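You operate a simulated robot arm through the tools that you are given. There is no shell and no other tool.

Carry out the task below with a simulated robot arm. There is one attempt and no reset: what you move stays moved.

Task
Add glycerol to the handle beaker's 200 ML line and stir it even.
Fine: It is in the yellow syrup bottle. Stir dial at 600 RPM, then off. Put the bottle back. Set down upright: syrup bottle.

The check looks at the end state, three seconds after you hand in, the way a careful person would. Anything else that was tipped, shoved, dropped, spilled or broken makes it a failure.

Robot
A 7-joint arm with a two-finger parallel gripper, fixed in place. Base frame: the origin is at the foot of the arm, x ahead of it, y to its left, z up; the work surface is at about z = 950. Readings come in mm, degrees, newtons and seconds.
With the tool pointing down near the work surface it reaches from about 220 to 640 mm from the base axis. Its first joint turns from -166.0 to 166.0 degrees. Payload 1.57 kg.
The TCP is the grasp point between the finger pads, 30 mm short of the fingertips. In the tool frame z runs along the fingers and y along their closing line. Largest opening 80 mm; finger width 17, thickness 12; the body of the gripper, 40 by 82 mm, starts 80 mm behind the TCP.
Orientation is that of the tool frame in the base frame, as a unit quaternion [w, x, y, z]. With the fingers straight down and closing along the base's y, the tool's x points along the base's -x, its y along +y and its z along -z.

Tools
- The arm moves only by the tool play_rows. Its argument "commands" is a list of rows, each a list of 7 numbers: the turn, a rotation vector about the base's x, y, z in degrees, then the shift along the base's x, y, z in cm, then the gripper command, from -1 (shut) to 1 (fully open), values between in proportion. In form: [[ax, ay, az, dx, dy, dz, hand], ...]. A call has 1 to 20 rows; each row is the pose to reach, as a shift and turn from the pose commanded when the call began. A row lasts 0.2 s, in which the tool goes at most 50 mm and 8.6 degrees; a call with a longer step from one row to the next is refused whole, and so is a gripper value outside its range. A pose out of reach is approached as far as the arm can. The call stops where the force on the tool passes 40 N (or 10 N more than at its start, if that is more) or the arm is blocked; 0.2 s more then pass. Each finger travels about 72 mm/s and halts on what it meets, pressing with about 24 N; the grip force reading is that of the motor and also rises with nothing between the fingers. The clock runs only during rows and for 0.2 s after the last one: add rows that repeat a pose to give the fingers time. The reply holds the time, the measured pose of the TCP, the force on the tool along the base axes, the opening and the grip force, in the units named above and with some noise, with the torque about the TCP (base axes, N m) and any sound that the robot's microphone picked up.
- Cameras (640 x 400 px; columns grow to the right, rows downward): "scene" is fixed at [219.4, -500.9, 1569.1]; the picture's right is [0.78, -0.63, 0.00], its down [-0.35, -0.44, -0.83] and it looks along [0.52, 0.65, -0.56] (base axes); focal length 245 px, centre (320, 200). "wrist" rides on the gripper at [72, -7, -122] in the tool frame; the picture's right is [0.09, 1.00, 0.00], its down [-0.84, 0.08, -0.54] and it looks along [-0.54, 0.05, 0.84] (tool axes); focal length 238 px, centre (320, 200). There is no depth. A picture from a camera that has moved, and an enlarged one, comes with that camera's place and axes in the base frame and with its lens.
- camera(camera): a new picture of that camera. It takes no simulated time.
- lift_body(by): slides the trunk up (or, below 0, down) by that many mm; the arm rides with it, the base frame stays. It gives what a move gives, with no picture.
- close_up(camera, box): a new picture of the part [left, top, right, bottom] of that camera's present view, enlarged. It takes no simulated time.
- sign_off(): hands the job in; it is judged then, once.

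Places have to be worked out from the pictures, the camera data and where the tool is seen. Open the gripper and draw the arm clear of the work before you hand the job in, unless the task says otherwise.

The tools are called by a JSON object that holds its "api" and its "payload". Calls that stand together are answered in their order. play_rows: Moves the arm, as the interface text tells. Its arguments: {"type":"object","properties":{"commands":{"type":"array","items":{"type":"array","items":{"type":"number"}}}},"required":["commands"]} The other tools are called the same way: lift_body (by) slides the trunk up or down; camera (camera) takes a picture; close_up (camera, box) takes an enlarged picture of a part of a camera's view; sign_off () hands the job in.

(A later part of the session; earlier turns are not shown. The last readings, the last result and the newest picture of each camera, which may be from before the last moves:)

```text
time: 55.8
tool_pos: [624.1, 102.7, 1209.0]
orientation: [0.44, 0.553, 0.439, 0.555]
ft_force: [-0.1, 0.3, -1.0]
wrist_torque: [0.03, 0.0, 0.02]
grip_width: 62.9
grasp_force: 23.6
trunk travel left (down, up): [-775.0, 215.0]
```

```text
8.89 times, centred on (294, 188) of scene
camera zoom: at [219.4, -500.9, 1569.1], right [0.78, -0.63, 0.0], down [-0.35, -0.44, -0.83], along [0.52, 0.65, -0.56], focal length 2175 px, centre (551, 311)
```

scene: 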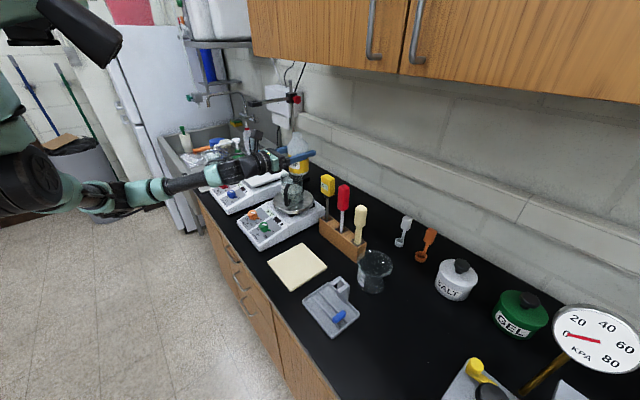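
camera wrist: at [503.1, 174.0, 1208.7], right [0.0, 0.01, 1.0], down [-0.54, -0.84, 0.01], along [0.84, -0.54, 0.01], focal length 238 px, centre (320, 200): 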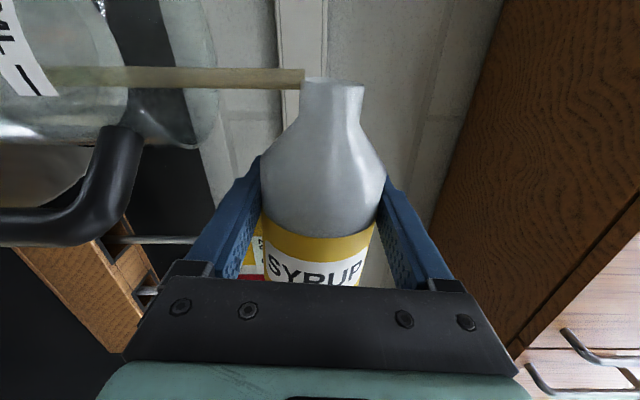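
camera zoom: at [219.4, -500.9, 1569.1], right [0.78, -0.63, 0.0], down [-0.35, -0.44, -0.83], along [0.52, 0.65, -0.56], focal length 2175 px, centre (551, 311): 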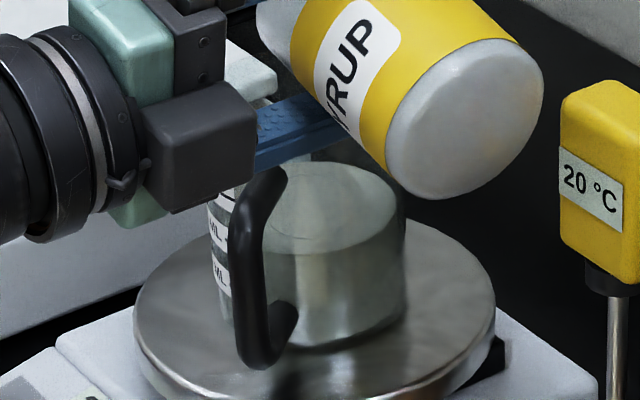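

The level now reads right at my target in this view. I bring the bottle upright and return to the inspection spot for a level side reading.

{"api": "play_rows", "payload": {"commands": [[7, 0, 0, 0, 0, 0, -1], [14, 0, 0, 0, 0, 0.2, -1], [21.5, 0, 0, 0, 0, 0.5, -1], [29.5, 0, 0, 0, 0, 1, -1], [37.5, 0, 0, 0, 0, 1.8, -1], [45.5, 0, 0, 0, 0, 2.6, -1], [53.5, 0, 0, 0, 0, 3.5, -1], [61.5, 0, 0, 0, 0, 4.3, -1], [69.5, 0, 0, 0, 0, 5, -1], [77.1, 0, 0, 0, 0, 5.3, -1], [77.1, 0, 0, -1, 0, 5.3, -1], [77.1, 0, 0, -3.5, -0.5, 5.3, -1], [77.1, 0, 0, -7, -2, 5.3, -1], [77.1, 0, 0, -10, -4.5, 5, -1], [77.1, 0, 0, -12.5, -7.5, 3.5, -1], [77.1, 0, 0, -14.5, -10.5, 1, -1], [77.1, 0, 0, -16, -13, -2.5, -1], [77.1, 0, 0, -16.8, -13.9, -6, -1], [77.1, 0, 0, -16.8, -13.9, -9.5, -1], [77.1, 0, 0, -16.8, -13.9, -13, -1]]}}

{"api": "camera", "payload": {"camera": "wrist"}}

{"api": "close_up", "payload": {"camera": "wrist", "box": [80, 50, 160, 100]}}

```text
time: 60.0
tool_pos: [457.0, -36.4, 1079.0]
orientation: [0.001, 0.707, -0.002, 0.707]
ft_force: [-0.3, -0.6, -2.1]
wrist_torque: [0.01, -0.03, -0.01]
grip_width: 62.9
grasp_force: 24.1
trunk travel left (down, up): [-775.0, 215.0]
```

```text
taken
camera wrist: at [335.1, -30.0, 1151.0], right [0.0, -1.0, 0.09], down [-0.54, -0.07, -0.84], along [0.84, -0.05, -0.54], focal length 238 px, centre (320, 200)
```

wrist: 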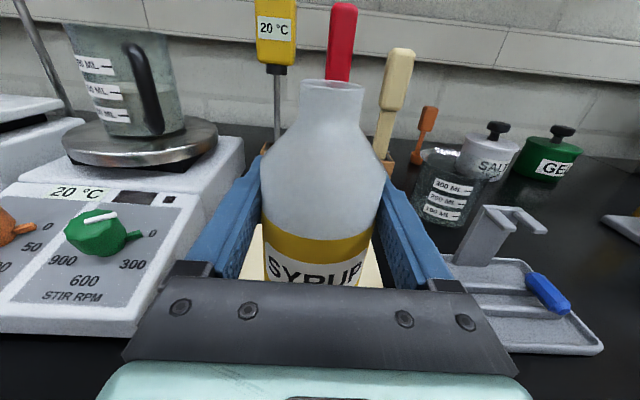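

```text
8.00 times, centred on (120, 75) of wrist
camera zoom: at [335.1, -30.0, 1151.0], right [0.0, -1.0, 0.09], down [-0.54, -0.07, -0.84], along [0.84, -0.05, -0.54], focal length 1907 px, centre (1920, 1200)
```

zoom: 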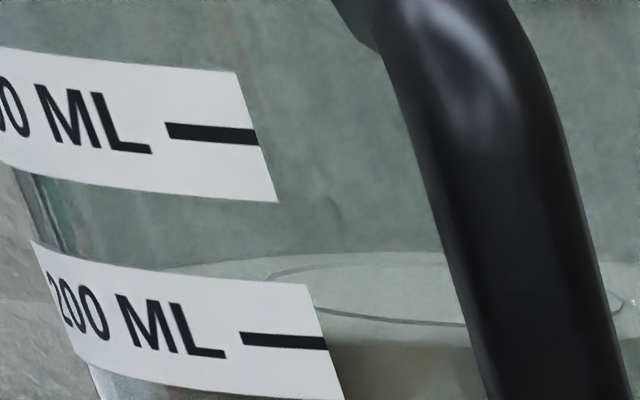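

The surface is at z≈1095.6 versus the 200 tick at 1095.8, so the fill is right. Now I carry the bottle back toward its original spot, keeping well above the tray and moving gently.

{"api": "play_rows", "payload": {"commands": [[0, 0, 0, 0.5, -1, 1, -1], [0, 0, 0, 1, -3, 3, -1], [0, 0, 0, 1.5, -6, 5, -1], [0, 0, 0, 2, -9, 6.5, -1], [0, 0, 0, 2.5, -12, 7, -1], [0, 0, 0, 3, -15, 7, -1], [0, 0, 0, 3.5, -18, 7, -1], [0, 0, 0, 4, -21, 7, -1], [0, 0, 0, 4.5, -24, 7, -1], [0, 0, 0, 5, -27, 7, -1], [0, 0, 0, 5.5, -30, 7, -1], [0, 0, 0, 6, -32.5, 7, -1], [0, 0, 0, 6.5, -34.2, 7, -1], [0, 0, 0, 6.84, -34.9, 7, -1], [0, 0, 0, 6.84, -34.9, 7, -1]]}}

{"api": "camera", "payload": {"camera": "wrist"}}

{"api": "camera", "payload": {"camera": "scene"}}

```text
time: 63.2
tool_pos: [523.8, -384.8, 1147.8]
orientation: [-0.001, 0.707, 0.0, 0.707]
ft_force: [0.5, -0.3, -1.6]
wrist_torque: [-0.01, -0.01, -0.01]
grip_width: 62.9
grasp_force: 23.8
trunk travel left (down, up): [-775.0, 215.0]
```

```text
taken
camera wrist: at [402.7, -379.3, 1221.6], right [0.0, -1.0, 0.09], down [-0.54, -0.07, -0.84], along [0.84, -0.05, -0.54], focal length 238 px, centre (320, 200)
```

wrist: 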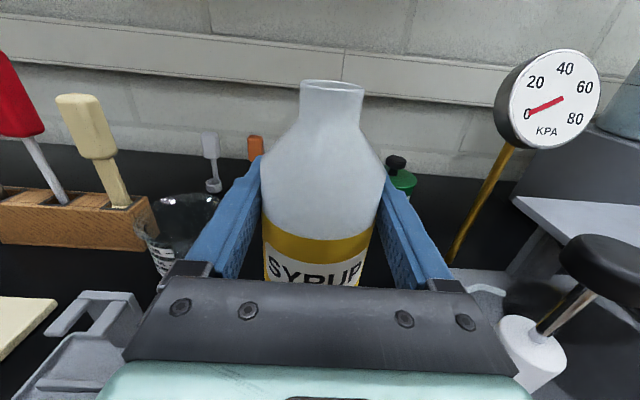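

```text
taken
```

scene: 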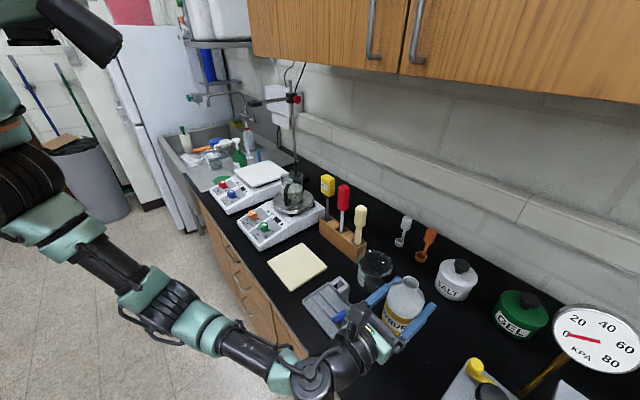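

The bottle sits about 5 mm lower in the grip than at pickup, so it should touch down at TCP z≈1021. I check its uprightness in the scene view before lowering.

{"api": "close_up", "payload": {"camera": "scene", "box": [350, 260, 450, 350]}}

{"api": "close_up", "payload": {"camera": "wrist", "box": [240, 60, 400, 300]}}

```text
4.44 times, centred on (400, 305) of scene
camera zoom: at [219.4, -500.9, 1569.1], right [0.78, -0.63, 0.0], down [-0.35, -0.44, -0.83], along [0.52, 0.65, -0.56], focal length 1087 px, centre (-36, -267)
```

zoom: 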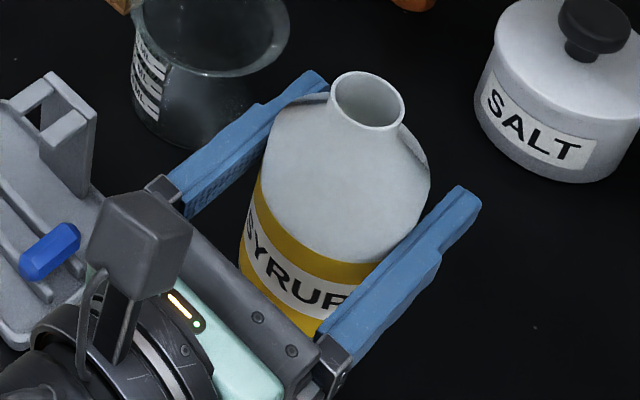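

```text
1.67 times, centred on (320, 180) of wrist
camera zoom: at [402.7, -379.3, 1221.6], right [0.0, -1.0, 0.09], down [-0.54, -0.07, -0.84], along [0.84, -0.05, -0.54], focal length 397 px, centre (320, 233)
```

zoom: 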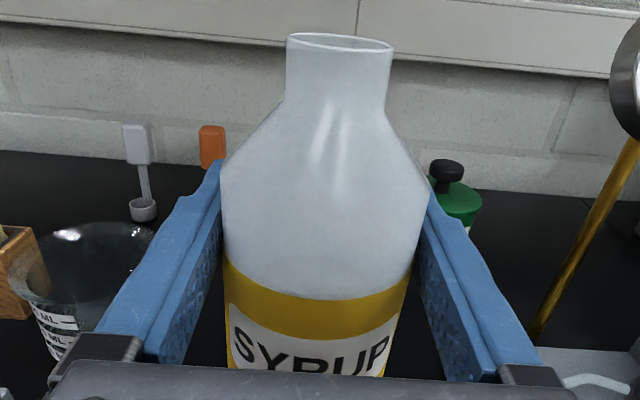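

It is upright within measurement error. I lower it gently to about 8 mm above the counter.

{"api": "play_rows", "payload": {"commands": [[0, 0, 0, 0, 0, -0.8, -1], [0, 0, 0, 0, 0, -2.4, -1], [0, 0, 0, 0, 0, -4.4, -1], [0, 0, 0, 0, 0, -6.6, -1], [0, 0, 0, 0, 0, -8.8, -1], [0, 0, 0, 0, 0, -10.4, -1], [0, 0, 0, 0, 0, -11.4, -1], [0, 0, 0, 0, 0, -11.8, -1], [0, 0, 0, 0, 0, -11.8, -1]]}}

{"api": "close_up", "payload": {"camera": "scene", "box": [340, 290, 440, 380]}}

{"api": "camera", "payload": {"camera": "wrist"}}

```text
time: 65.2
tool_pos: [524.5, -387.4, 1029.6]
orientation: [0.001, 0.707, -0.002, 0.707]
ft_force: [1.2, -0.1, -1.5]
wrist_torque: [0.01, -0.01, 0.0]
grip_width: 62.9
grasp_force: 23.5
trunk travel left (down, up): [-775.0, 215.0]
```

```text
4.44 times, centred on (390, 335) of scene
camera zoom: at [219.4, -500.9, 1569.1], right [0.78, -0.63, 0.0], down [-0.35, -0.44, -0.83], along [0.52, 0.65, -0.56], focal length 1087 px, centre (9, -400)
```

zoom: 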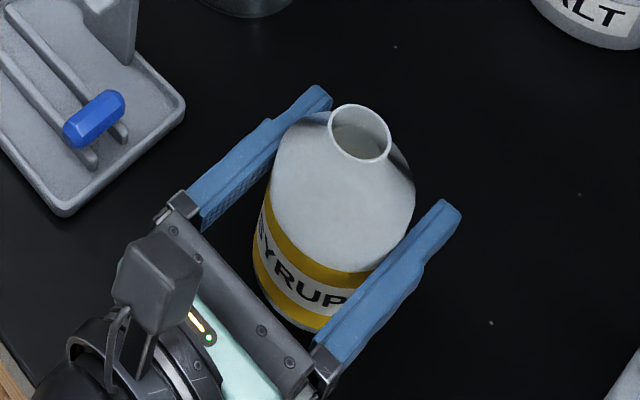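

```text
taken
camera wrist: at [402.8, -379.9, 1103.7], right [0.0, -1.0, 0.09], down [-0.54, -0.07, -0.84], along [0.84, -0.05, -0.54], focal length 238 px, centre (320, 200)
```

wrist: 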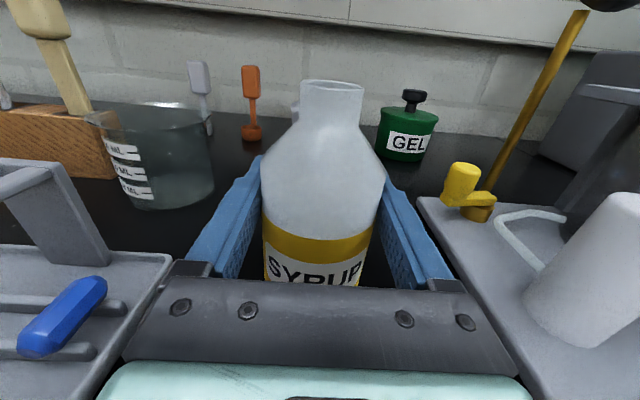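

About 8 mm to go. I make a small position correction and lower slowly in 2 mm steps, watching the vertical force.

{"api": "play_rows", "payload": {"commands": [[0, 0, 0, 0.2, 0.2, -0.2, -1], [0, 0, 0, 0.2, 0.2, -0.4, -1], [0, 0, 0, 0.2, 0.2, -0.6, -1], [0, 0, 0, 0.2, 0.2, -0.6, -1]]}}

{"api": "close_up", "payload": {"camera": "scene", "box": [340, 290, 440, 380]}}

```text
time: 66.2
tool_pos: [525.7, -384.1, 1024.6]
orientation: [0.001, 0.707, -0.003, 0.707]
ft_force: [0.8, 0.7, -2.7]
wrist_torque: [0.0, -0.04, 0.02]
grip_width: 62.7
grasp_force: 23.9
trunk travel left (down, up): [-775.0, 215.0]
```

```text
4.44 times, centred on (390, 335) of scene
camera zoom: at [219.4, -500.9, 1569.1], right [0.78, -0.63, 0.0], down [-0.35, -0.44, -0.83], along [0.52, 0.65, -0.56], focal length 1087 px, centre (9, -400)
```

zoom: 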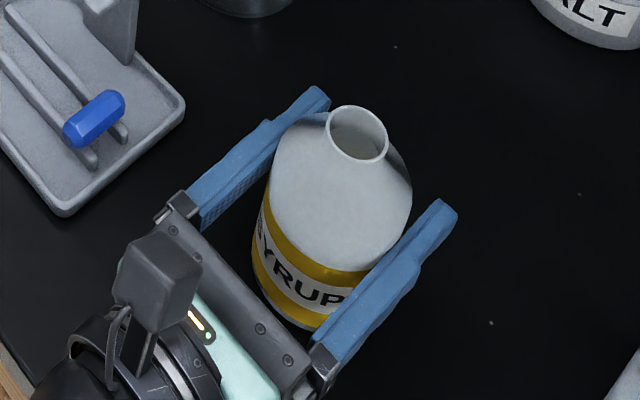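

Not in contact yet at z≈1024. I continue down slowly in 1 mm steps.

{"api": "play_rows", "payload": {"commands": [[0, 0, 0, 0, 0, -0.1, -1], [0, 0, 0, 0, 0, -0.2, -1], [0, 0, 0, 0, 0, -0.2, -1]]}}

{"api": "play_rows", "payload": {"commands": [[0, 0, 0, 0, 0, -0.1, -1], [0, 0, 0, 0, 0, -0.2, -1], [0, 0, 0, 0, 0, -0.2, -1]]}}

{"api": "camera", "payload": {"camera": "wrist"}}

```text
time: 67.0
tool_pos: [526.7, -383.7, 1022.6]
orientation: [0.001, 0.707, -0.002, 0.707]
ft_force: [-0.6, 0.3, -1.8]
wrist_torque: [0.0, -0.02, -0.04]
grip_width: 63.2
grasp_force: 23.8
trunk travel left (down, up): [-775.0, 215.0]
```

```text
time: 67.8
tool_pos: [526.7, -383.2, 1021.8]
orientation: [0.001, 0.707, -0.001, 0.707]
ft_force: [0.5, 1.1, 3.0]
wrist_torque: [0.03, -0.14, 0.03]
grip_width: 63.2
grasp_force: 23.5
trunk travel left (down, up): [-775.0, 215.0]
```

```text
taken
camera wrist: at [405.2, -377.2, 1094.6], right [0.0, -1.0, 0.09], down [-0.54, -0.08, -0.84], along [0.84, -0.05, -0.54], focal length 238 px, centre (320, 200)
```

wrist: 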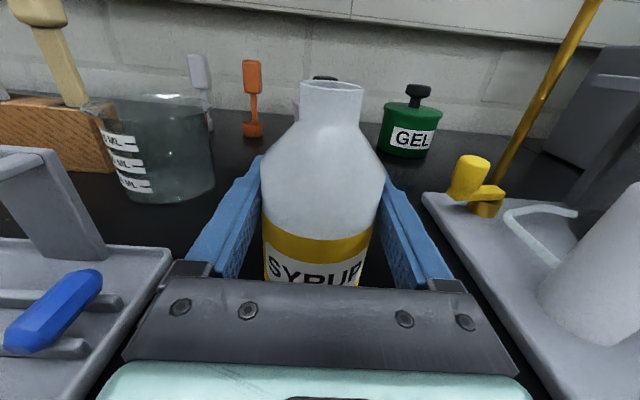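

The vertical force flipped to +3 N, so the bottle is on the counter. I open the fingers gradually.

{"api": "play_rows", "payload": {"commands": [[0, 0, 0, 0, 0, 0, 0.55], [0, 0, 0, 0, 0, 0, 0.6], [0, 0, 0, 0, 0, 0, 0.66], [0, 0, 0, 0, 0, 0, 0.75], [0, 0, 0, 0, 0, 0, 0.9], [0, 0, 0, 0, 0, 0, 1], [0, 0, 0, 0, 0, 0, 1], [0, 0, 0, 0, 0, 0, 1]]}}

{"api": "camera", "payload": {"camera": "wrist"}}

{"api": "close_up", "payload": {"camera": "scene", "box": [340, 290, 440, 380]}}

```text
time: 69.6
tool_pos: [527.7, -384.9, 1020.5]
orientation: [0.0, 0.707, -0.003, 0.707]
ft_force: [-0.4, -0.8, 0.0]
wrist_torque: [-0.02, 0.03, 0.02]
grip_width: 79.9
grasp_force: 0.0
trunk travel left (down, up): [-775.0, 215.0]
```

```text
taken
camera wrist: at [405.3, -377.4, 1093.8], right [0.0, -1.0, 0.09], down [-0.54, -0.07, -0.84], along [0.84, -0.05, -0.54], focal length 238 px, centre (320, 200)
```

wrist: 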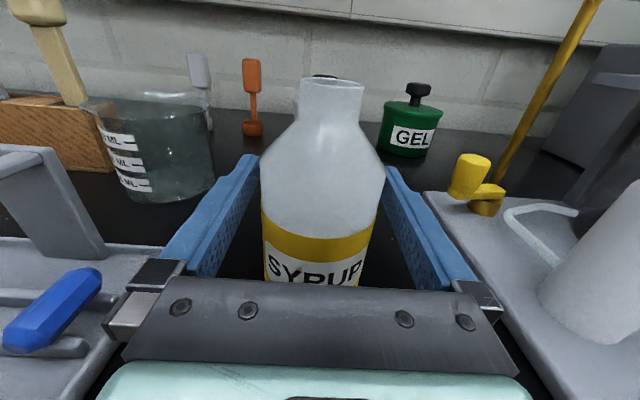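

```text
4.44 times, centred on (390, 335) of scene
camera zoom: at [219.4, -500.9, 1569.1], right [0.78, -0.63, 0.0], down [-0.35, -0.44, -0.83], along [0.52, 0.65, -0.56], focal length 1087 px, centre (9, -400)
```

zoom: 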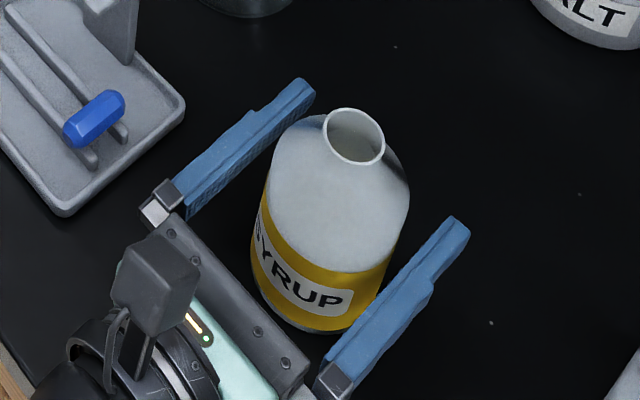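

The bottle stands exactly where it was. I withdraw straight back along −x, then rise.

{"api": "play_rows", "payload": {"commands": [[0, 0, 0, -2, 0, 0, 1], [0, 0, 0, -5, 0, 0, 1], [0, 0, 0, -8.5, 0, 0, 1], [0, 0, 0, -12, 0, 0, 1], [0, 0, 0, -15, 0, 0, 1], [0, 0, 0, -15, 0, 3, 1], [0, 0, 0, -15, 0, 7, 1], [0, 0, 0, -15, 0, 11, 1], [0, 0, 0, -15, 0, 15, 1], [0, 0, 0, -15, 0, 19, 1], [0, 0, 0, -15, 0, 21, 1], [0, 0, 0, -15, 0, 21, 1]]}}

{"api": "camera", "payload": {"camera": "scene"}}

{"api": "close_up", "payload": {"camera": "scene", "box": [340, 290, 440, 380]}}

{"api": "close_up", "payload": {"camera": "scene", "box": [220, 160, 330, 260]}}

```text
time: 72.2
tool_pos: [376.5, -384.6, 1229.3]
orientation: [0.001, 0.707, -0.002, 0.707]
ft_force: [-0.4, -0.4, -0.6]
wrist_torque: [-0.02, 0.0, -0.05]
grip_width: 79.8
grasp_force: 0.0
trunk travel left (down, up): [-775.0, 215.0]
```

```text
taken
```

scene: 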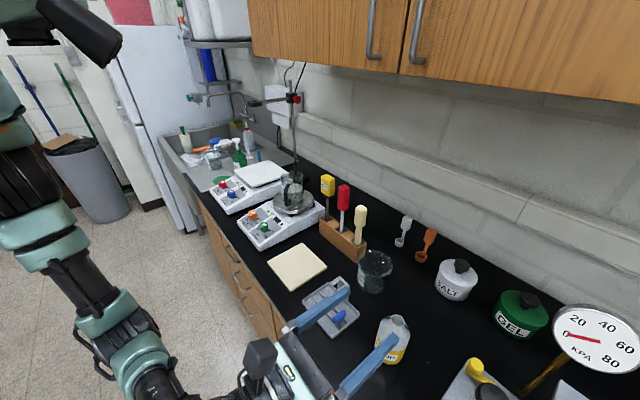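

```text
4.44 times, centred on (390, 335) of scene
camera zoom: at [219.4, -500.9, 1569.1], right [0.78, -0.63, 0.0], down [-0.35, -0.44, -0.83], along [0.52, 0.65, -0.56], focal length 1087 px, centre (9, -400)
```

zoom: 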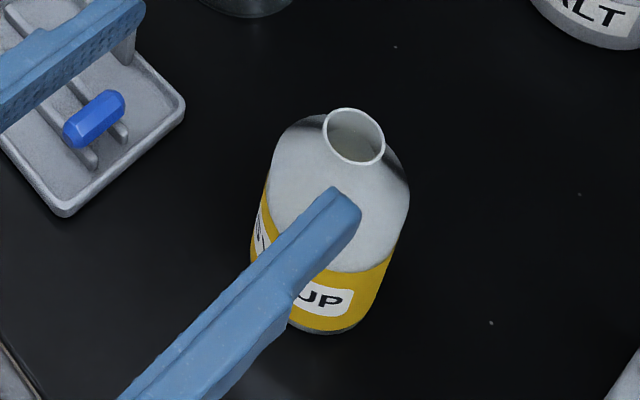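

```text
4.00 times, centred on (275, 210) of scene
camera zoom: at [219.4, -500.9, 1569.1], right [0.78, -0.63, 0.0], down [-0.35, -0.44, -0.83], along [0.52, 0.65, -0.56], focal length 979 px, centre (500, 160)
```

zoom: 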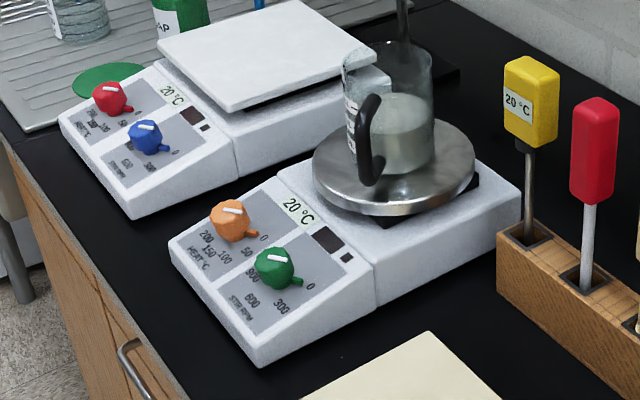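

The bottle is back in place and the beaker looks right. Next the stir dial: I pitch the tool back to pointing down while moving to open space left of the bottle.

{"api": "play_rows", "payload": {"commands": [[0, 8, 0, 0.8, 2, 1, 1], [0, 16, 0, 1.6, 5, 2, 1], [0, 24, 0, 2.4, 8, 3, 1], [0, 32, 0, 3.2, 11, 4, 1], [0, 40, 0, 4, 14, 5, 1], [0, 48, 0, 4.5, 17, 6, 1], [0, 56, 0, 5, 20, 7, 1], [0, 64, 0, 5.2, 23, 7, 1], [0, 72, 0, 5.4, 26, 7, 1], [0, 80, 0, 5.4, 28, 7, 1], [0, 88, 0, 5.4, 28.5, 7, 1], [0, 90, 0, 5.4, 28.5, 7, 1], [0, 90, 0, 5.4, 28.5, 7, 1]]}}

{"api": "camera", "payload": {"camera": "scene"}}

```text
time: 75.0
tool_pos: [431.0, -99.6, 1300.8]
orientation: [0.002, 1.0, -0.001, -0.001]
ft_force: [-0.1, 0.4, 0.7]
wrist_torque: [0.01, 0.0, 0.01]
grip_width: 79.9
grasp_force: 0.0
trunk travel left (down, up): [-775.0, 215.0]
```

```text
taken
```

scene: 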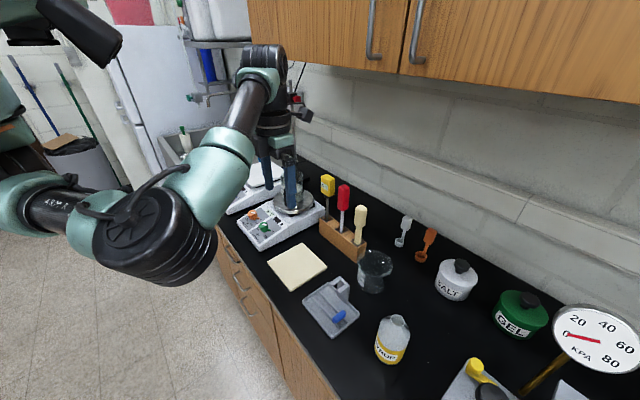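

The tool is pointing down. I yaw it −57° (so the closing line is square to the dial's pointer) and move near the dial panel at a safe height for a close look.

{"api": "play_rows", "payload": {"commands": [[0, 0, -7, 1, 1.5, -1, 1], [0, 0, -14, 2, 3, -2, 1], [0, 0, -21, 3, 5, -3, 1], [0, 0, -28, 4, 7, -4, 1], [0, 0, -35, 5, 9, -5, 1], [0, 0, -42, 6, 11, -6, 1], [0, 0, -49, 7, 12.5, -7, 1], [0, 0, -57, 7.5, 13.5, -8, 1], [0, 0, -57, 7.5, 13.5, -8, 1]]}}

{"api": "camera", "payload": {"camera": "wrist"}}

{"api": "camera", "payload": {"camera": "scene"}}

```text
time: 77.0
tool_pos: [505.1, 37.5, 1220.0]
orientation: [0.001, 0.878, -0.479, -0.001]
ft_force: [-0.2, -0.2, -0.1]
wrist_torque: [-0.02, 0.01, 0.05]
grip_width: 80.0
grasp_force: 0.0
trunk travel left (down, up): [-775.0, 215.0]
```

```text
taken
camera wrist: at [550.6, -19.8, 1343.3], right [-0.79, -0.62, 0.0], down [-0.52, 0.66, 0.54], along [-0.34, 0.43, -0.84], focal length 238 px, centre (320, 200)
```

wrist: 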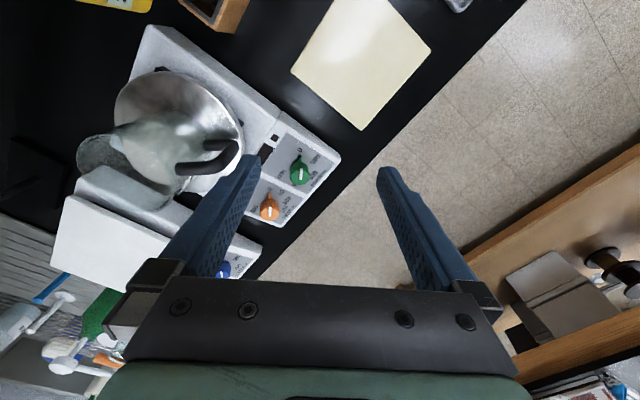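

```text
taken
```

scene: 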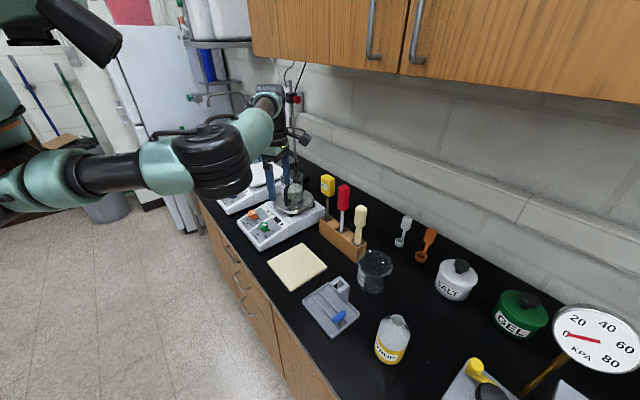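

I zoom on the dial panel from this view.

{"api": "close_up", "payload": {"camera": "wrist", "box": [245, 125, 345, 235]}}

{"api": "close_up", "payload": {"camera": "scene", "box": [230, 195, 300, 250]}}

```text
3.64 times, centred on (295, 180) of wrist
camera zoom: at [550.6, -19.8, 1343.3], right [-0.79, -0.62, 0.0], down [-0.52, 0.66, 0.54], along [-0.34, 0.43, -0.84], focal length 867 px, centre (411, 273)
```

zoom: 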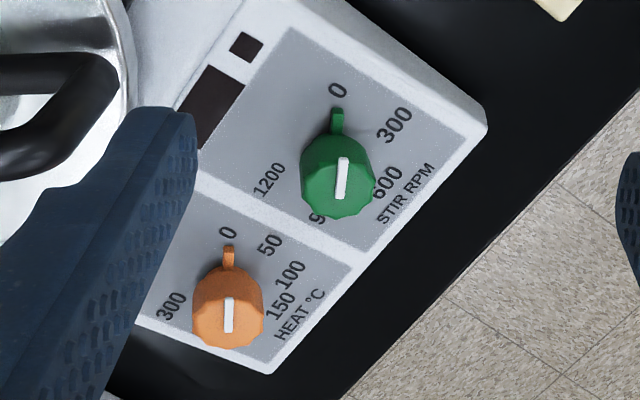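

```text
7.27 times, centred on (265, 222) of scene
camera zoom: at [219.4, -500.9, 1569.1], right [0.78, -0.63, 0.0], down [-0.35, -0.44, -0.83], along [0.52, 0.65, -0.56], focal length 1779 px, centre (720, 36)
```

zoom: 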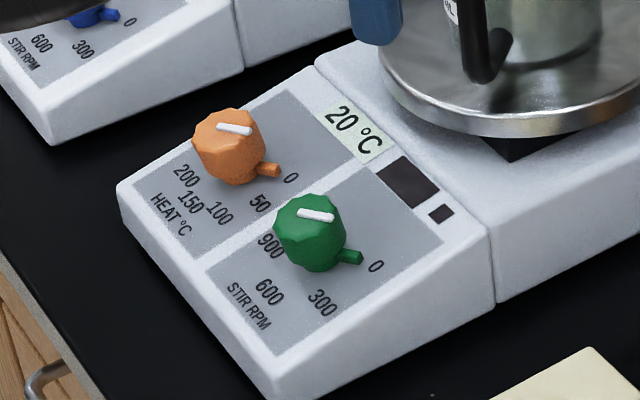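

From several views the stir knob base centre is near (477, 127, 997) on a panel sloped ~15°, knob ~33 mm wide and ~30 mm tall, pointer nub at 0. I tilt the tool 15° to align with the knob axis and move to ~60 mm above grasp pose.

{"api": "play_rows", "payload": {"commands": [[0.07, -3, -0.6, -1, 2, -2, 1], [0.15, -6, -1.1, -2, 4, -4.5, 1], [0.22, -9, -1.7, -3, 6, -7, 1], [0.3, -12, -2.3, -4.2, 7.5, -9.5, 1], [0.37, -15, -2.8, -5.3, 8.95, -11.5, 1], [0.37, -15, -2.8, -5.3, 8.95, -13, 1], [0.37, -15, -2.8, -5.3, 8.95, -13, 1]]}}

{"api": "camera", "payload": {"camera": "wrist"}}

{"api": "close_up", "payload": {"camera": "scene", "box": [215, 150, 335, 255]}}

```text
time: 78.6
tool_pos: [450.7, 125.8, 1091.2]
orientation: [-0.065, 0.859, -0.496, 0.112]
ft_force: [-0.9, 0.4, 0.2]
wrist_torque: [0.0, 0.0, 0.01]
grip_width: 79.9
grasp_force: 0.0
trunk travel left (down, up): [-775.0, 215.0]
```

```text
taken
camera wrist: at [461.1, 66.2, 1221.4], right [-0.79, -0.58, -0.21], down [-0.61, 0.69, 0.4], along [-0.09, 0.44, -0.89], focal length 238 px, centre (320, 200)
```

wrist: 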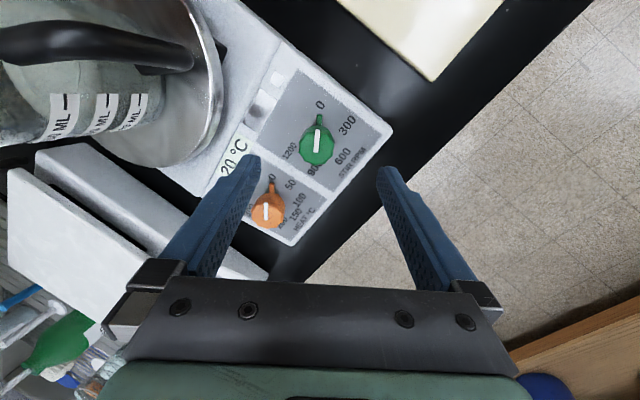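

```text
3.81 times, centred on (275, 202) of scene
camera zoom: at [219.4, -500.9, 1569.1], right [0.78, -0.63, 0.0], down [-0.35, -0.44, -0.83], along [0.52, 0.65, -0.56], focal length 932 px, centre (491, 190)
```

zoom: 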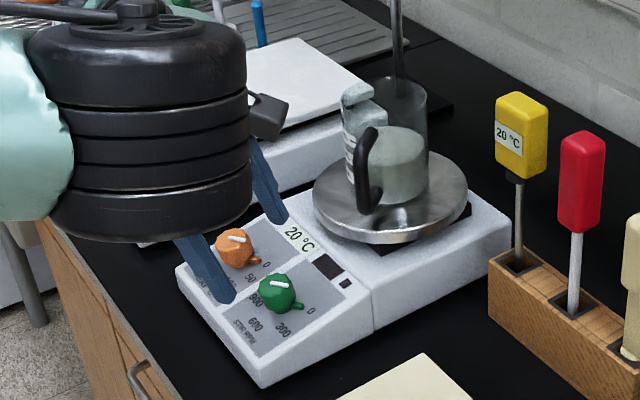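

The knob is nearly on the tool axis. I zoom in to measure the remaining offset.

{"api": "close_up", "payload": {"camera": "wrist", "box": [270, 90, 390, 200]}}

```text
3.64 times, centred on (330, 145) of wrist
camera zoom: at [461.1, 66.2, 1221.4], right [-0.79, -0.58, -0.21], down [-0.61, 0.69, 0.4], along [-0.09, 0.44, -0.89], focal length 867 px, centre (284, 400)
```

zoom: 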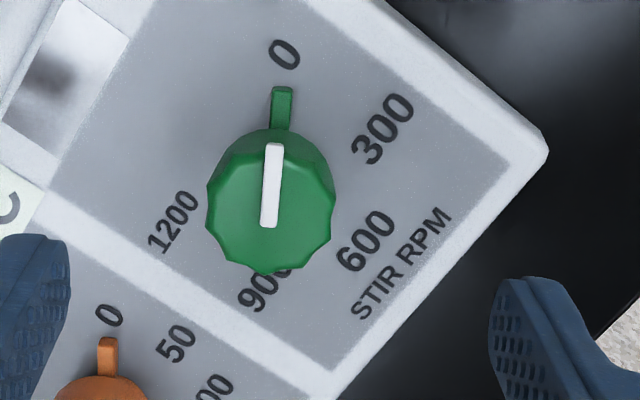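

I measure the knob about 3 mm off the axis toward −tool-y, panel plane ~104 mm ahead of the TCP. I correct and descend 45 mm along the knob axis, then look again.

{"api": "play_rows", "payload": {"commands": [[0, 0, 0, 0.6, 0.1, -1.2, 1], [0, 0, 0, 1.1, 0.15, -2.8, 1], [0, 0, 0, 1.4, 0.15, -4.3, 1], [0, 0, 0, 1.4, 0.15, -4.3, 1]]}}

{"api": "camera", "payload": {"camera": "wrist"}}

{"api": "close_up", "payload": {"camera": "scene", "box": [230, 185, 310, 250]}}

```text
time: 79.6
tool_pos: [465.8, 125.7, 1047.1]
orientation: [-0.064, 0.859, -0.495, 0.113]
ft_force: [0.6, -0.1, 0.6]
wrist_torque: [-0.04, 0.0, 0.02]
grip_width: 80.1
grasp_force: 0.1
trunk travel left (down, up): [-775.0, 215.0]
```

```text
taken
camera wrist: at [476.0, 67.1, 1177.4], right [-0.79, -0.58, -0.21], down [-0.61, 0.69, 0.4], along [-0.09, 0.44, -0.89], focal length 238 px, centre (320, 200)
```

wrist: 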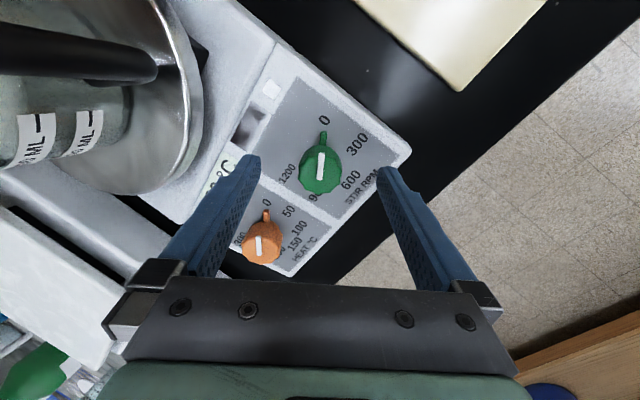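

```text
6.15 times, centred on (270, 218) of scene
camera zoom: at [219.4, -500.9, 1569.1], right [0.78, -0.63, 0.0], down [-0.35, -0.44, -0.83], along [0.52, 0.65, -0.56], focal length 1506 px, centre (628, 92)
```

zoom: 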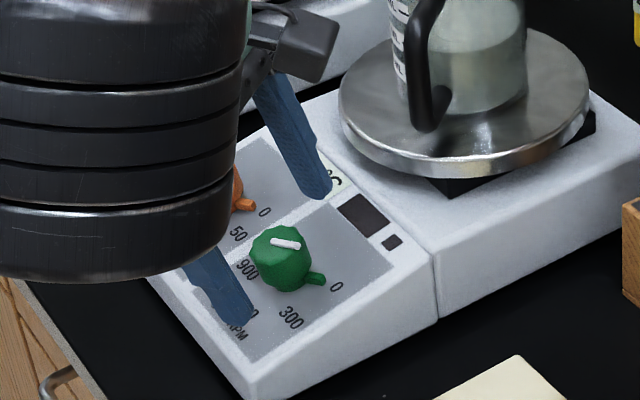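

I zoom again to refine centring and depth before the final descent.

{"api": "close_up", "payload": {"camera": "wrist", "box": [260, 100, 400, 220]}}

```text
3.33 times, centred on (330, 160) of wrist
camera zoom: at [476.0, 67.1, 1177.4], right [-0.79, -0.58, -0.21], down [-0.61, 0.69, 0.4], along [-0.09, 0.44, -0.89], focal length 794 px, centre (287, 333)
```

zoom: 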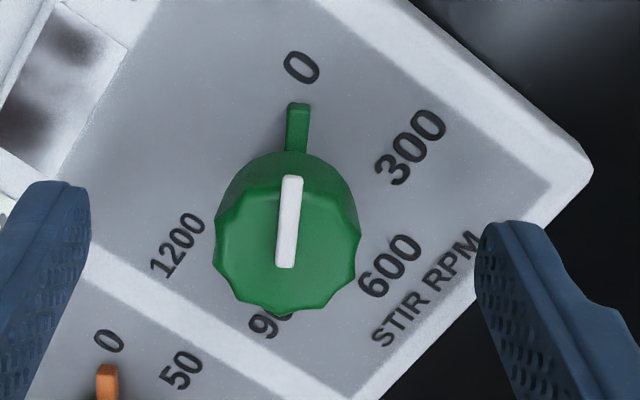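

The pointer nub is aligned with the tool's x and the knob is centred across the jaws; base about 57 mm ahead of the TCP. I apply a small shift and descend 21 mm so the fingertips stop ~6 mm above the panel.

{"api": "play_rows", "payload": {"commands": [[0, 0, 0, 0.1, 0.2, -0.6, 1], [0, 0, 0, 0.25, 0.22, -1.3, 1], [0, 0, 0, 0.42, 0.22, -2.06, 1], [0, 0, 0, 0.42, 0.22, -2.06, 1]]}}

{"api": "camera", "payload": {"camera": "wrist"}}

{"api": "close_up", "payload": {"camera": "scene", "box": [230, 185, 310, 250]}}

```text
time: 80.6
tool_pos: [470.2, 128.6, 1027.9]
orientation: [-0.065, 0.859, -0.495, 0.112]
ft_force: [-3.3, -0.2, 13.9]
wrist_torque: [-0.33, 0.68, -0.06]
grip_width: 80.0
grasp_force: 0.2
trunk travel left (down, up): [-775.0, 215.0]
```

```text
taken
camera wrist: at [479.7, 70.1, 1158.2], right [-0.79, -0.58, -0.21], down [-0.61, 0.69, 0.4], along [-0.09, 0.44, -0.89], focal length 238 px, centre (320, 200)
```

wrist: 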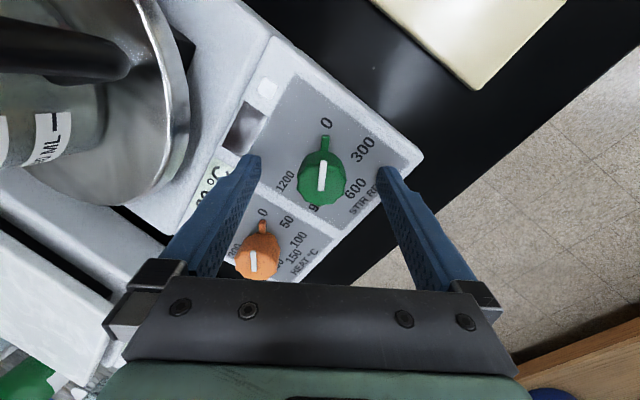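

```text
6.15 times, centred on (270, 218) of scene
camera zoom: at [219.4, -500.9, 1569.1], right [0.78, -0.63, 0.0], down [-0.35, -0.44, -0.83], along [0.52, 0.65, -0.56], focal length 1506 px, centre (628, 92)
```

zoom: 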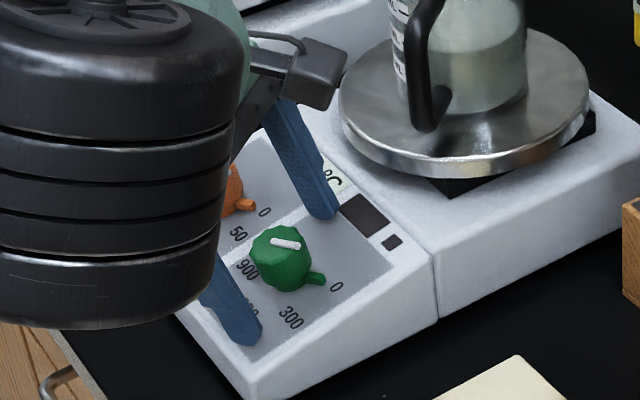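

The downhill fingertip touched the panel (13.9 N). I back off 6 mm along the axis, ease the tilt by 2.5°, and look again.

{"api": "play_rows", "payload": {"commands": [[0, 1.2, 0, -0.08, 0, 0.3, 1], [0, 2.5, 0, -0.16, 0, 0.6, 1], [0, 2.5, 0, -0.16, 0, 0.6, 1]]}}

{"api": "close_up", "payload": {"camera": "wrist", "box": [240, 100, 400, 230]}}

{"api": "close_up", "payload": {"camera": "scene", "box": [230, 185, 310, 250]}}

```text
time: 81.4
tool_pos: [469.6, 129.8, 1032.1]
orientation: [-0.053, 0.861, -0.496, 0.093]
ft_force: [-0.3, -0.4, -0.1]
wrist_torque: [-0.01, -0.02, 0.0]
grip_width: 80.1
grasp_force: 0.1
trunk travel left (down, up): [-775.0, 215.0]
```

```text
3.08 times, centred on (320, 165) of wrist
camera zoom: at [485.1, 70.1, 1161.6], right [-0.8, -0.58, -0.17], down [-0.59, 0.69, 0.42], along [-0.13, 0.44, -0.89], focal length 733 px, centre (320, 308)
```

zoom: 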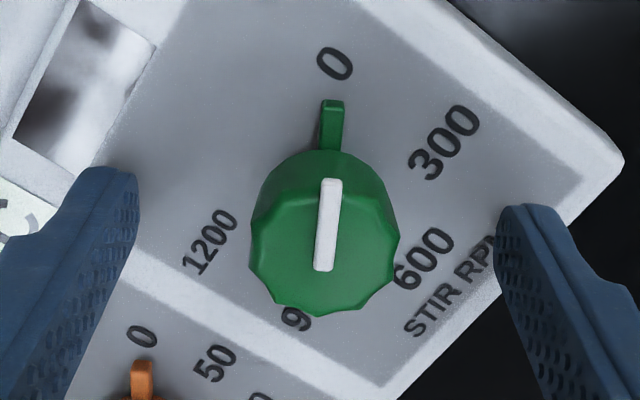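

```text
6.15 times, centred on (270, 218) of scene
camera zoom: at [219.4, -500.9, 1569.1], right [0.78, -0.63, 0.0], down [-0.35, -0.44, -0.83], along [0.52, 0.65, -0.56], focal length 1506 px, centre (628, 92)
```

zoom: 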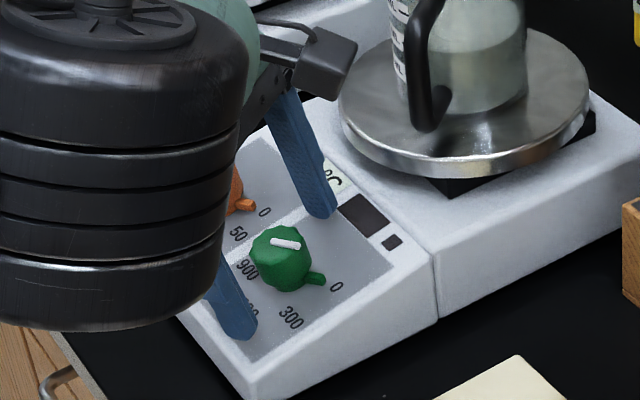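

Clear of the panel now with the knob well centred between the jaws. I make a 1 mm shift and close on the knob.

{"api": "play_rows", "payload": {"commands": [[0, 0, 0, 0.05, -0.09, 0, 1], [0, 0, 0, 0.05, -0.09, 0, 0.4], [0, 0, 0, 0.05, -0.09, 0, 0.1], [0, 0, 0, 0.05, -0.09, 0, -0.2], [0, 0, 0, 0.05, -0.09, 0, -0.6], [0, 0, 0, 0.05, -0.09, 0, -1], [0, 0, 0, 0.05, -0.09, 0, -1], [0, 0, 0, 0.05, -0.09, 0, -1]]}}

{"api": "close_up", "payload": {"camera": "wrist", "box": [240, 100, 400, 230]}}

{"api": "close_up", "payload": {"camera": "scene", "box": [230, 185, 310, 250]}}

```text
time: 83.2
tool_pos: [470.3, 126.6, 1033.2]
orientation: [-0.052, 0.861, -0.497, 0.093]
ft_force: [-6.1, -4.7, -2.7]
wrist_torque: [0.08, -0.48, 0.01]
grip_width: 29.6
grasp_force: 38.7
trunk travel left (down, up): [-775.0, 215.0]
```

```text
3.08 times, centred on (320, 165) of wrist
camera zoom: at [485.2, 69.0, 1162.0], right [-0.8, -0.58, -0.17], down [-0.59, 0.69, 0.42], along [-0.13, 0.44, -0.89], focal length 733 px, centre (320, 308)
```

zoom: 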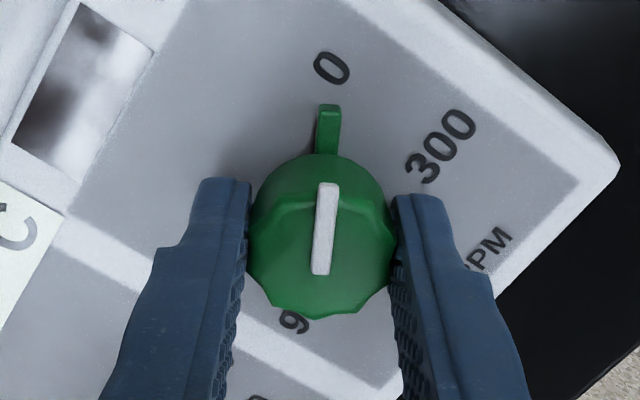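

```text
6.15 times, centred on (270, 218) of scene
camera zoom: at [219.4, -500.9, 1569.1], right [0.78, -0.63, 0.0], down [-0.35, -0.44, -0.83], along [0.52, 0.65, -0.56], focal length 1506 px, centre (628, 92)
```

zoom: 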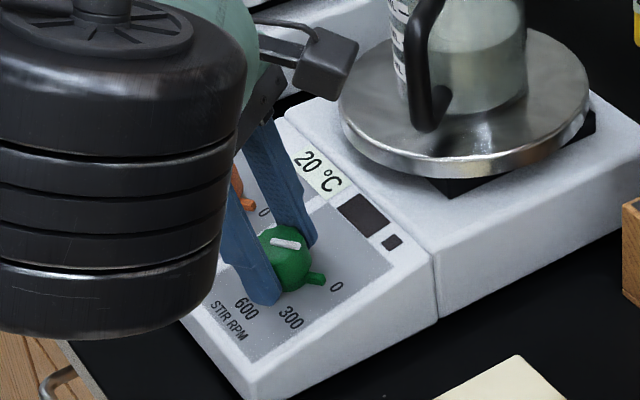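

Gripped at 29.6 mm with ~8 N side load, meaning I'm slightly off-centre along the closing line. I nudge 1 mm along that direction to relieve it.

{"api": "play_rows", "payload": {"commands": [[0, 0, 0, -0.08, -0.05, -0.02, -1], [0, 0, 0, -0.08, -0.05, -0.02, -1]]}}

```text
time: 83.8
tool_pos: [470.1, 127.6, 1033.9]
orientation: [-0.053, 0.862, -0.496, 0.094]
ft_force: [0.1, -1.2, -5.1]
wrist_torque: [-0.33, 0.55, -0.07]
grip_width: 29.4
grasp_force: 39.2
trunk travel left (down, up): [-775.0, 215.0]
```

Side load is relieved. I begin turning clockwise about the knob axis by 24° and check that the knob follows.

{"api": "play_rows", "payload": {"commands": [[1.29, 0, -5.87, 0, 0, 0, -1], [2.58, 0, -11.74, 0, 0, 0, -1], [3.87, 0, -17.6, 0, 0, 0, -1], [5.16, 0, -23.47, 0, 0, 0, -1]]}}

{"api": "camera", "payload": {"camera": "wrist"}}

{"api": "close_up", "payload": {"camera": "scene", "box": [230, 165, 320, 250]}}

```text
time: 84.8
tool_pos: [469.4, 128.1, 1032.9]
orientation: [-0.072, 0.739, -0.665, 0.08]
ft_force: [1.2, 0.0, -6.1]
wrist_torque: [-0.79, 0.55, -0.2]
grip_width: 29.5
grasp_force: 38.8
trunk travel left (down, up): [-775.0, 215.0]
```

```text
taken
camera wrist: at [458.4, 57.1, 1156.2], right [-0.96, -0.19, -0.21], down [-0.27, 0.83, 0.49], along [0.08, 0.53, -0.84], focal length 238 px, centre (320, 200)
```

wrist: 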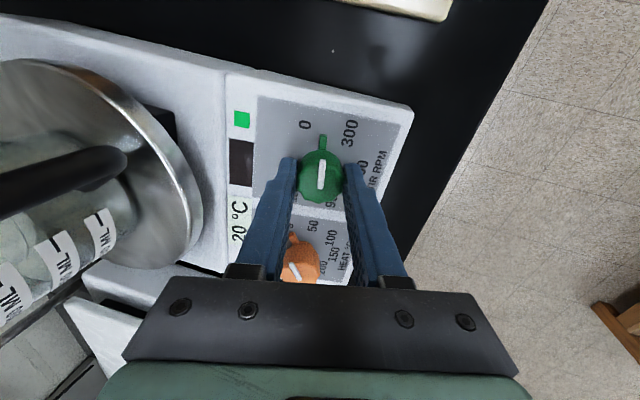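

```text
4.71 times, centred on (275, 208) of scene
camera zoom: at [219.4, -500.9, 1569.1], right [0.78, -0.63, 0.0], down [-0.35, -0.44, -0.83], along [0.52, 0.65, -0.56], focal length 1151 px, centre (532, 165)
```

zoom: 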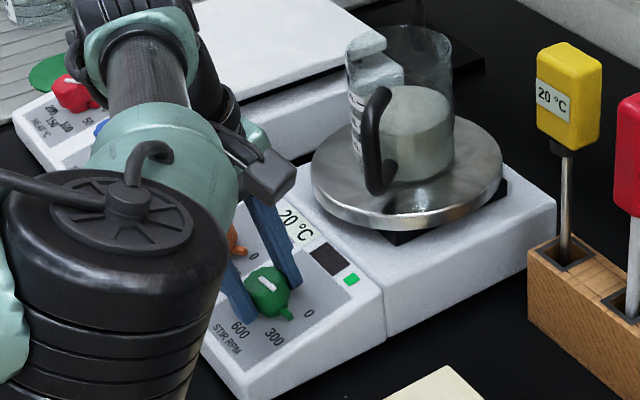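

The knob turns with the gripper and the green indicator lit. I keep turning another 60°.

{"api": "play_rows", "payload": {"commands": [[1.29, 0, -5.87, 0, 0, 0, -1], [2.58, 0, -11.74, 0, 0, 0, -1], [3.87, 0, -17.6, 0, 0, 0, -1], [5.16, 0, -23.47, 0, 0, 0, -1], [6.45, 0, -29.34, 0, 0, 0, -1], [7.74, 0, -35.2, 0, 0, 0, -1], [9.03, 0, -41.1, 0, 0, 0, -1], [10.32, 0, -46.9, 0, 0, 0, -1], [11.61, 0, -52.8, 0, 0, 0, -1], [12.9, 0, -58.7, 0, 0, 0, -1]]}}

{"api": "camera", "payload": {"camera": "wrist"}}

{"api": "close_up", "payload": {"camera": "scene", "box": [230, 165, 320, 250]}}

```text
time: 86.9
tool_pos: [469.5, 125.8, 1033.1]
orientation: [0.096, -0.361, 0.928, -0.016]
ft_force: [-2.7, 15.9, 2.4]
wrist_torque: [-1.3, -0.19, -0.3]
grip_width: 30.7
grasp_force: 39.3
out of reach, approached as far as the arm can: row 9, 10
trunk travel left (down, up): [-775.0, 215.0]
stopped in row 10: the force on the tool passed its limit at 49 N (the readings are from after the stop); the commanded pose is now the measured one
```

```text
taken
camera wrist: at [400.4, 68.1, 1141.7], right [-0.73, 0.68, -0.12], down [0.45, 0.6, 0.66], along [0.52, 0.43, -0.74], focal length 238 px, centre (320, 200)
```

wrist: 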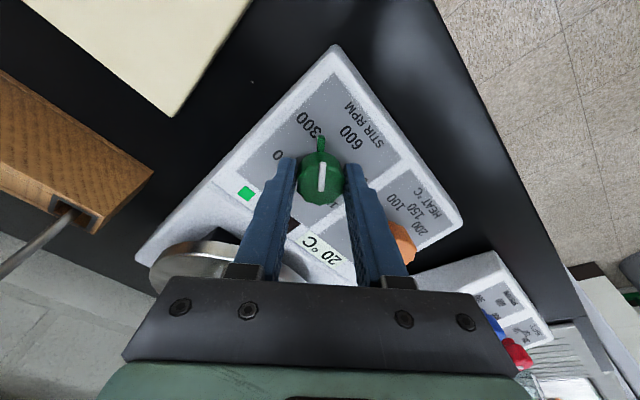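

```text
4.71 times, centred on (275, 208) of scene
camera zoom: at [219.4, -500.9, 1569.1], right [0.78, -0.63, 0.0], down [-0.35, -0.44, -0.83], along [0.52, 0.65, -0.56], focal length 1151 px, centre (532, 165)
```

zoom: 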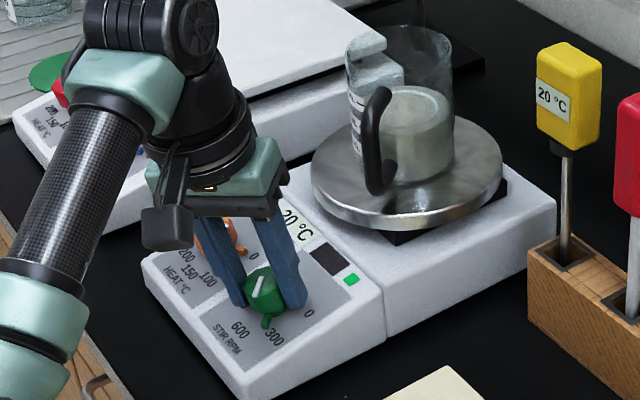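

The arm hit a reach limit at about 77° of turn (dial ~385), so I need to regrip. I open the fingers and lift straight off along the knob axis.

{"api": "play_rows", "payload": {"commands": [[0, 0, 0, 0, 0, 0, 0], [0, 0, 0, 0, 0, 0, 0.5], [0, 0, 0, 0, 0, 0, 1], [0, 0, 0, 0, 0, 0, 1]]}}

{"api": "play_rows", "payload": {"commands": [[0, 0, 0, -0.3, 0, 1.5, 1], [0, 0, 0, -0.8, 0, 4, 1], [0, 0, 0, -1.4, 0, 7, 1], [0, 0, 0, -1.6, 0, 8, 1], [0, 0, 0, -1.6, 0, 8, 1]]}}

{"api": "camera", "payload": {"camera": "wrist"}}

{"api": "close_up", "payload": {"camera": "scene", "box": [230, 165, 320, 250]}}

```text
time: 87.9
tool_pos: [472.2, 123.9, 1032.1]
orientation: [0.096, -0.355, 0.93, -0.02]
ft_force: [0.3, 0.1, -0.1]
wrist_torque: [-0.02, 0.01, 0.02]
grip_width: 80.4
grasp_force: 0.1
trunk travel left (down, up): [-775.0, 215.0]
```

```text
time: 89.1
tool_pos: [477.6, 117.4, 1076.8]
orientation: [0.097, -0.356, 0.929, -0.019]
ft_force: [0.4, -0.5, -0.3]
wrist_torque: [-0.01, 0.0, 0.01]
grip_width: 79.8
grasp_force: 0.0
out of reach, approached as far as the arm can: row 3, 4, 5
trunk travel left (down, up): [-775.0, 215.0]
```

```text
taken
camera wrist: at [407.0, 59.5, 1187.1], right [-0.72, 0.68, -0.12], down [0.45, 0.6, 0.66], along [0.52, 0.43, -0.74], focal length 238 px, centre (320, 200)
```

wrist: 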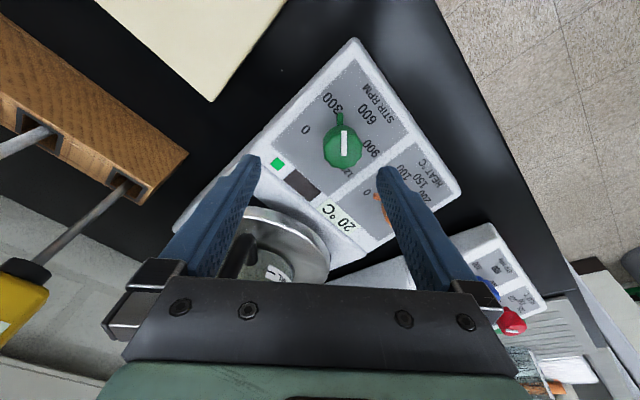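

```text
4.71 times, centred on (275, 208) of scene
camera zoom: at [219.4, -500.9, 1569.1], right [0.78, -0.63, 0.0], down [-0.35, -0.44, -0.83], along [0.52, 0.65, -0.56], focal length 1151 px, centre (532, 165)
```

zoom: 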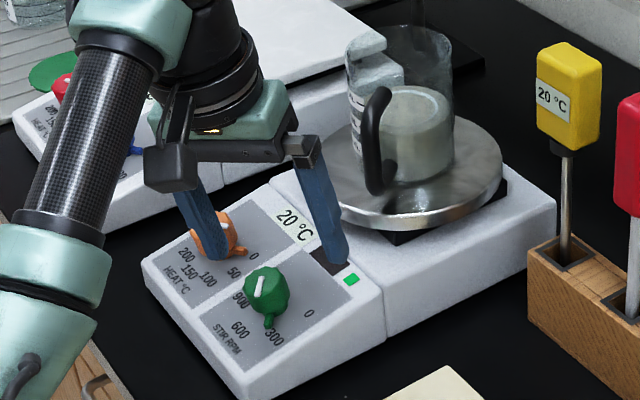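

The arm is up against its limit in this wrist orientation; the orange dial is untouched. I rotate the wrist back the other way while rising to get to a comfortable configuration.

{"api": "play_rows", "payload": {"commands": [[-1.5, 0, 6.8, 0, 0, 0.6, 1], [-3, 0, 13.7, -0.3, 0, 1.6, 1], [-4.5, 0, 20.5, -0.8, 0.2, 3, 1], [-6, 0, 27.4, -1.2, 0.4, 4.5, 1], [-7.5, 0, 34.2, -1.6, 0.6, 6, 1], [-9, 0, 41, -2, 0.8, 7.5, 1], [-10.5, 0, 47.9, -2.4, 0.9, 9, 1], [-12, 0, 54.8, -2.5, 0.9, 10, 1], [-12, 0, 54.8, -2.5, 0.9, 10, 1]]}}

{"api": "camera", "payload": {"camera": "scene"}}

{"api": "camera", "payload": {"camera": "wrist"}}

```text
time: 91.1
tool_pos: [450.6, 125.8, 1179.4]
orientation: [-0.057, 0.752, -0.654, 0.067]
ft_force: [-0.8, 0.8, 0.2]
wrist_torque: [0.02, 0.01, 0.02]
grip_width: 80.0
grasp_force: 0.2
trunk travel left (down, up): [-775.0, 215.0]
```

```text
taken
```

scene: 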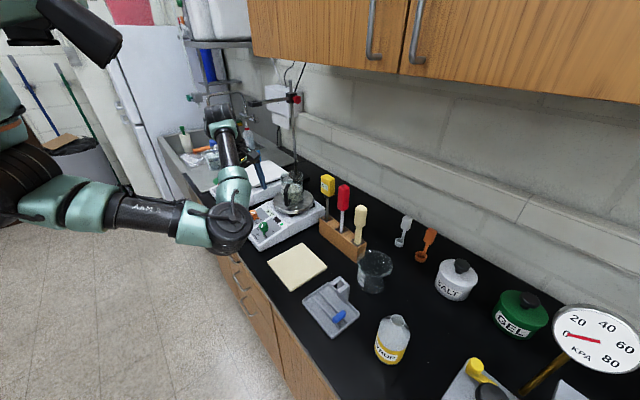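

```text
taken
camera wrist: at [446.6, 54.6, 1303.2], right [-0.96, -0.23, -0.17], down [-0.28, 0.82, 0.5], along [0.03, 0.53, -0.85], focal length 238 px, centre (320, 200)
```

wrist: 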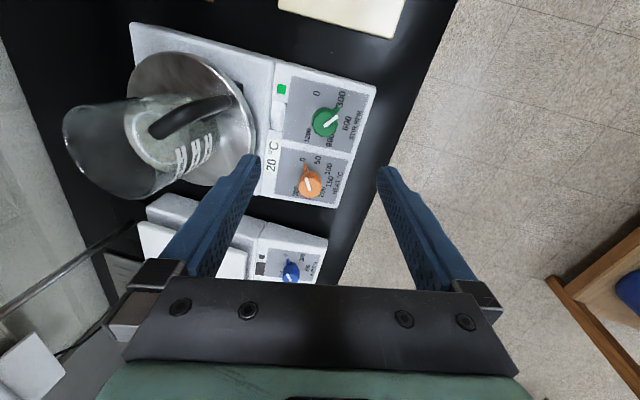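

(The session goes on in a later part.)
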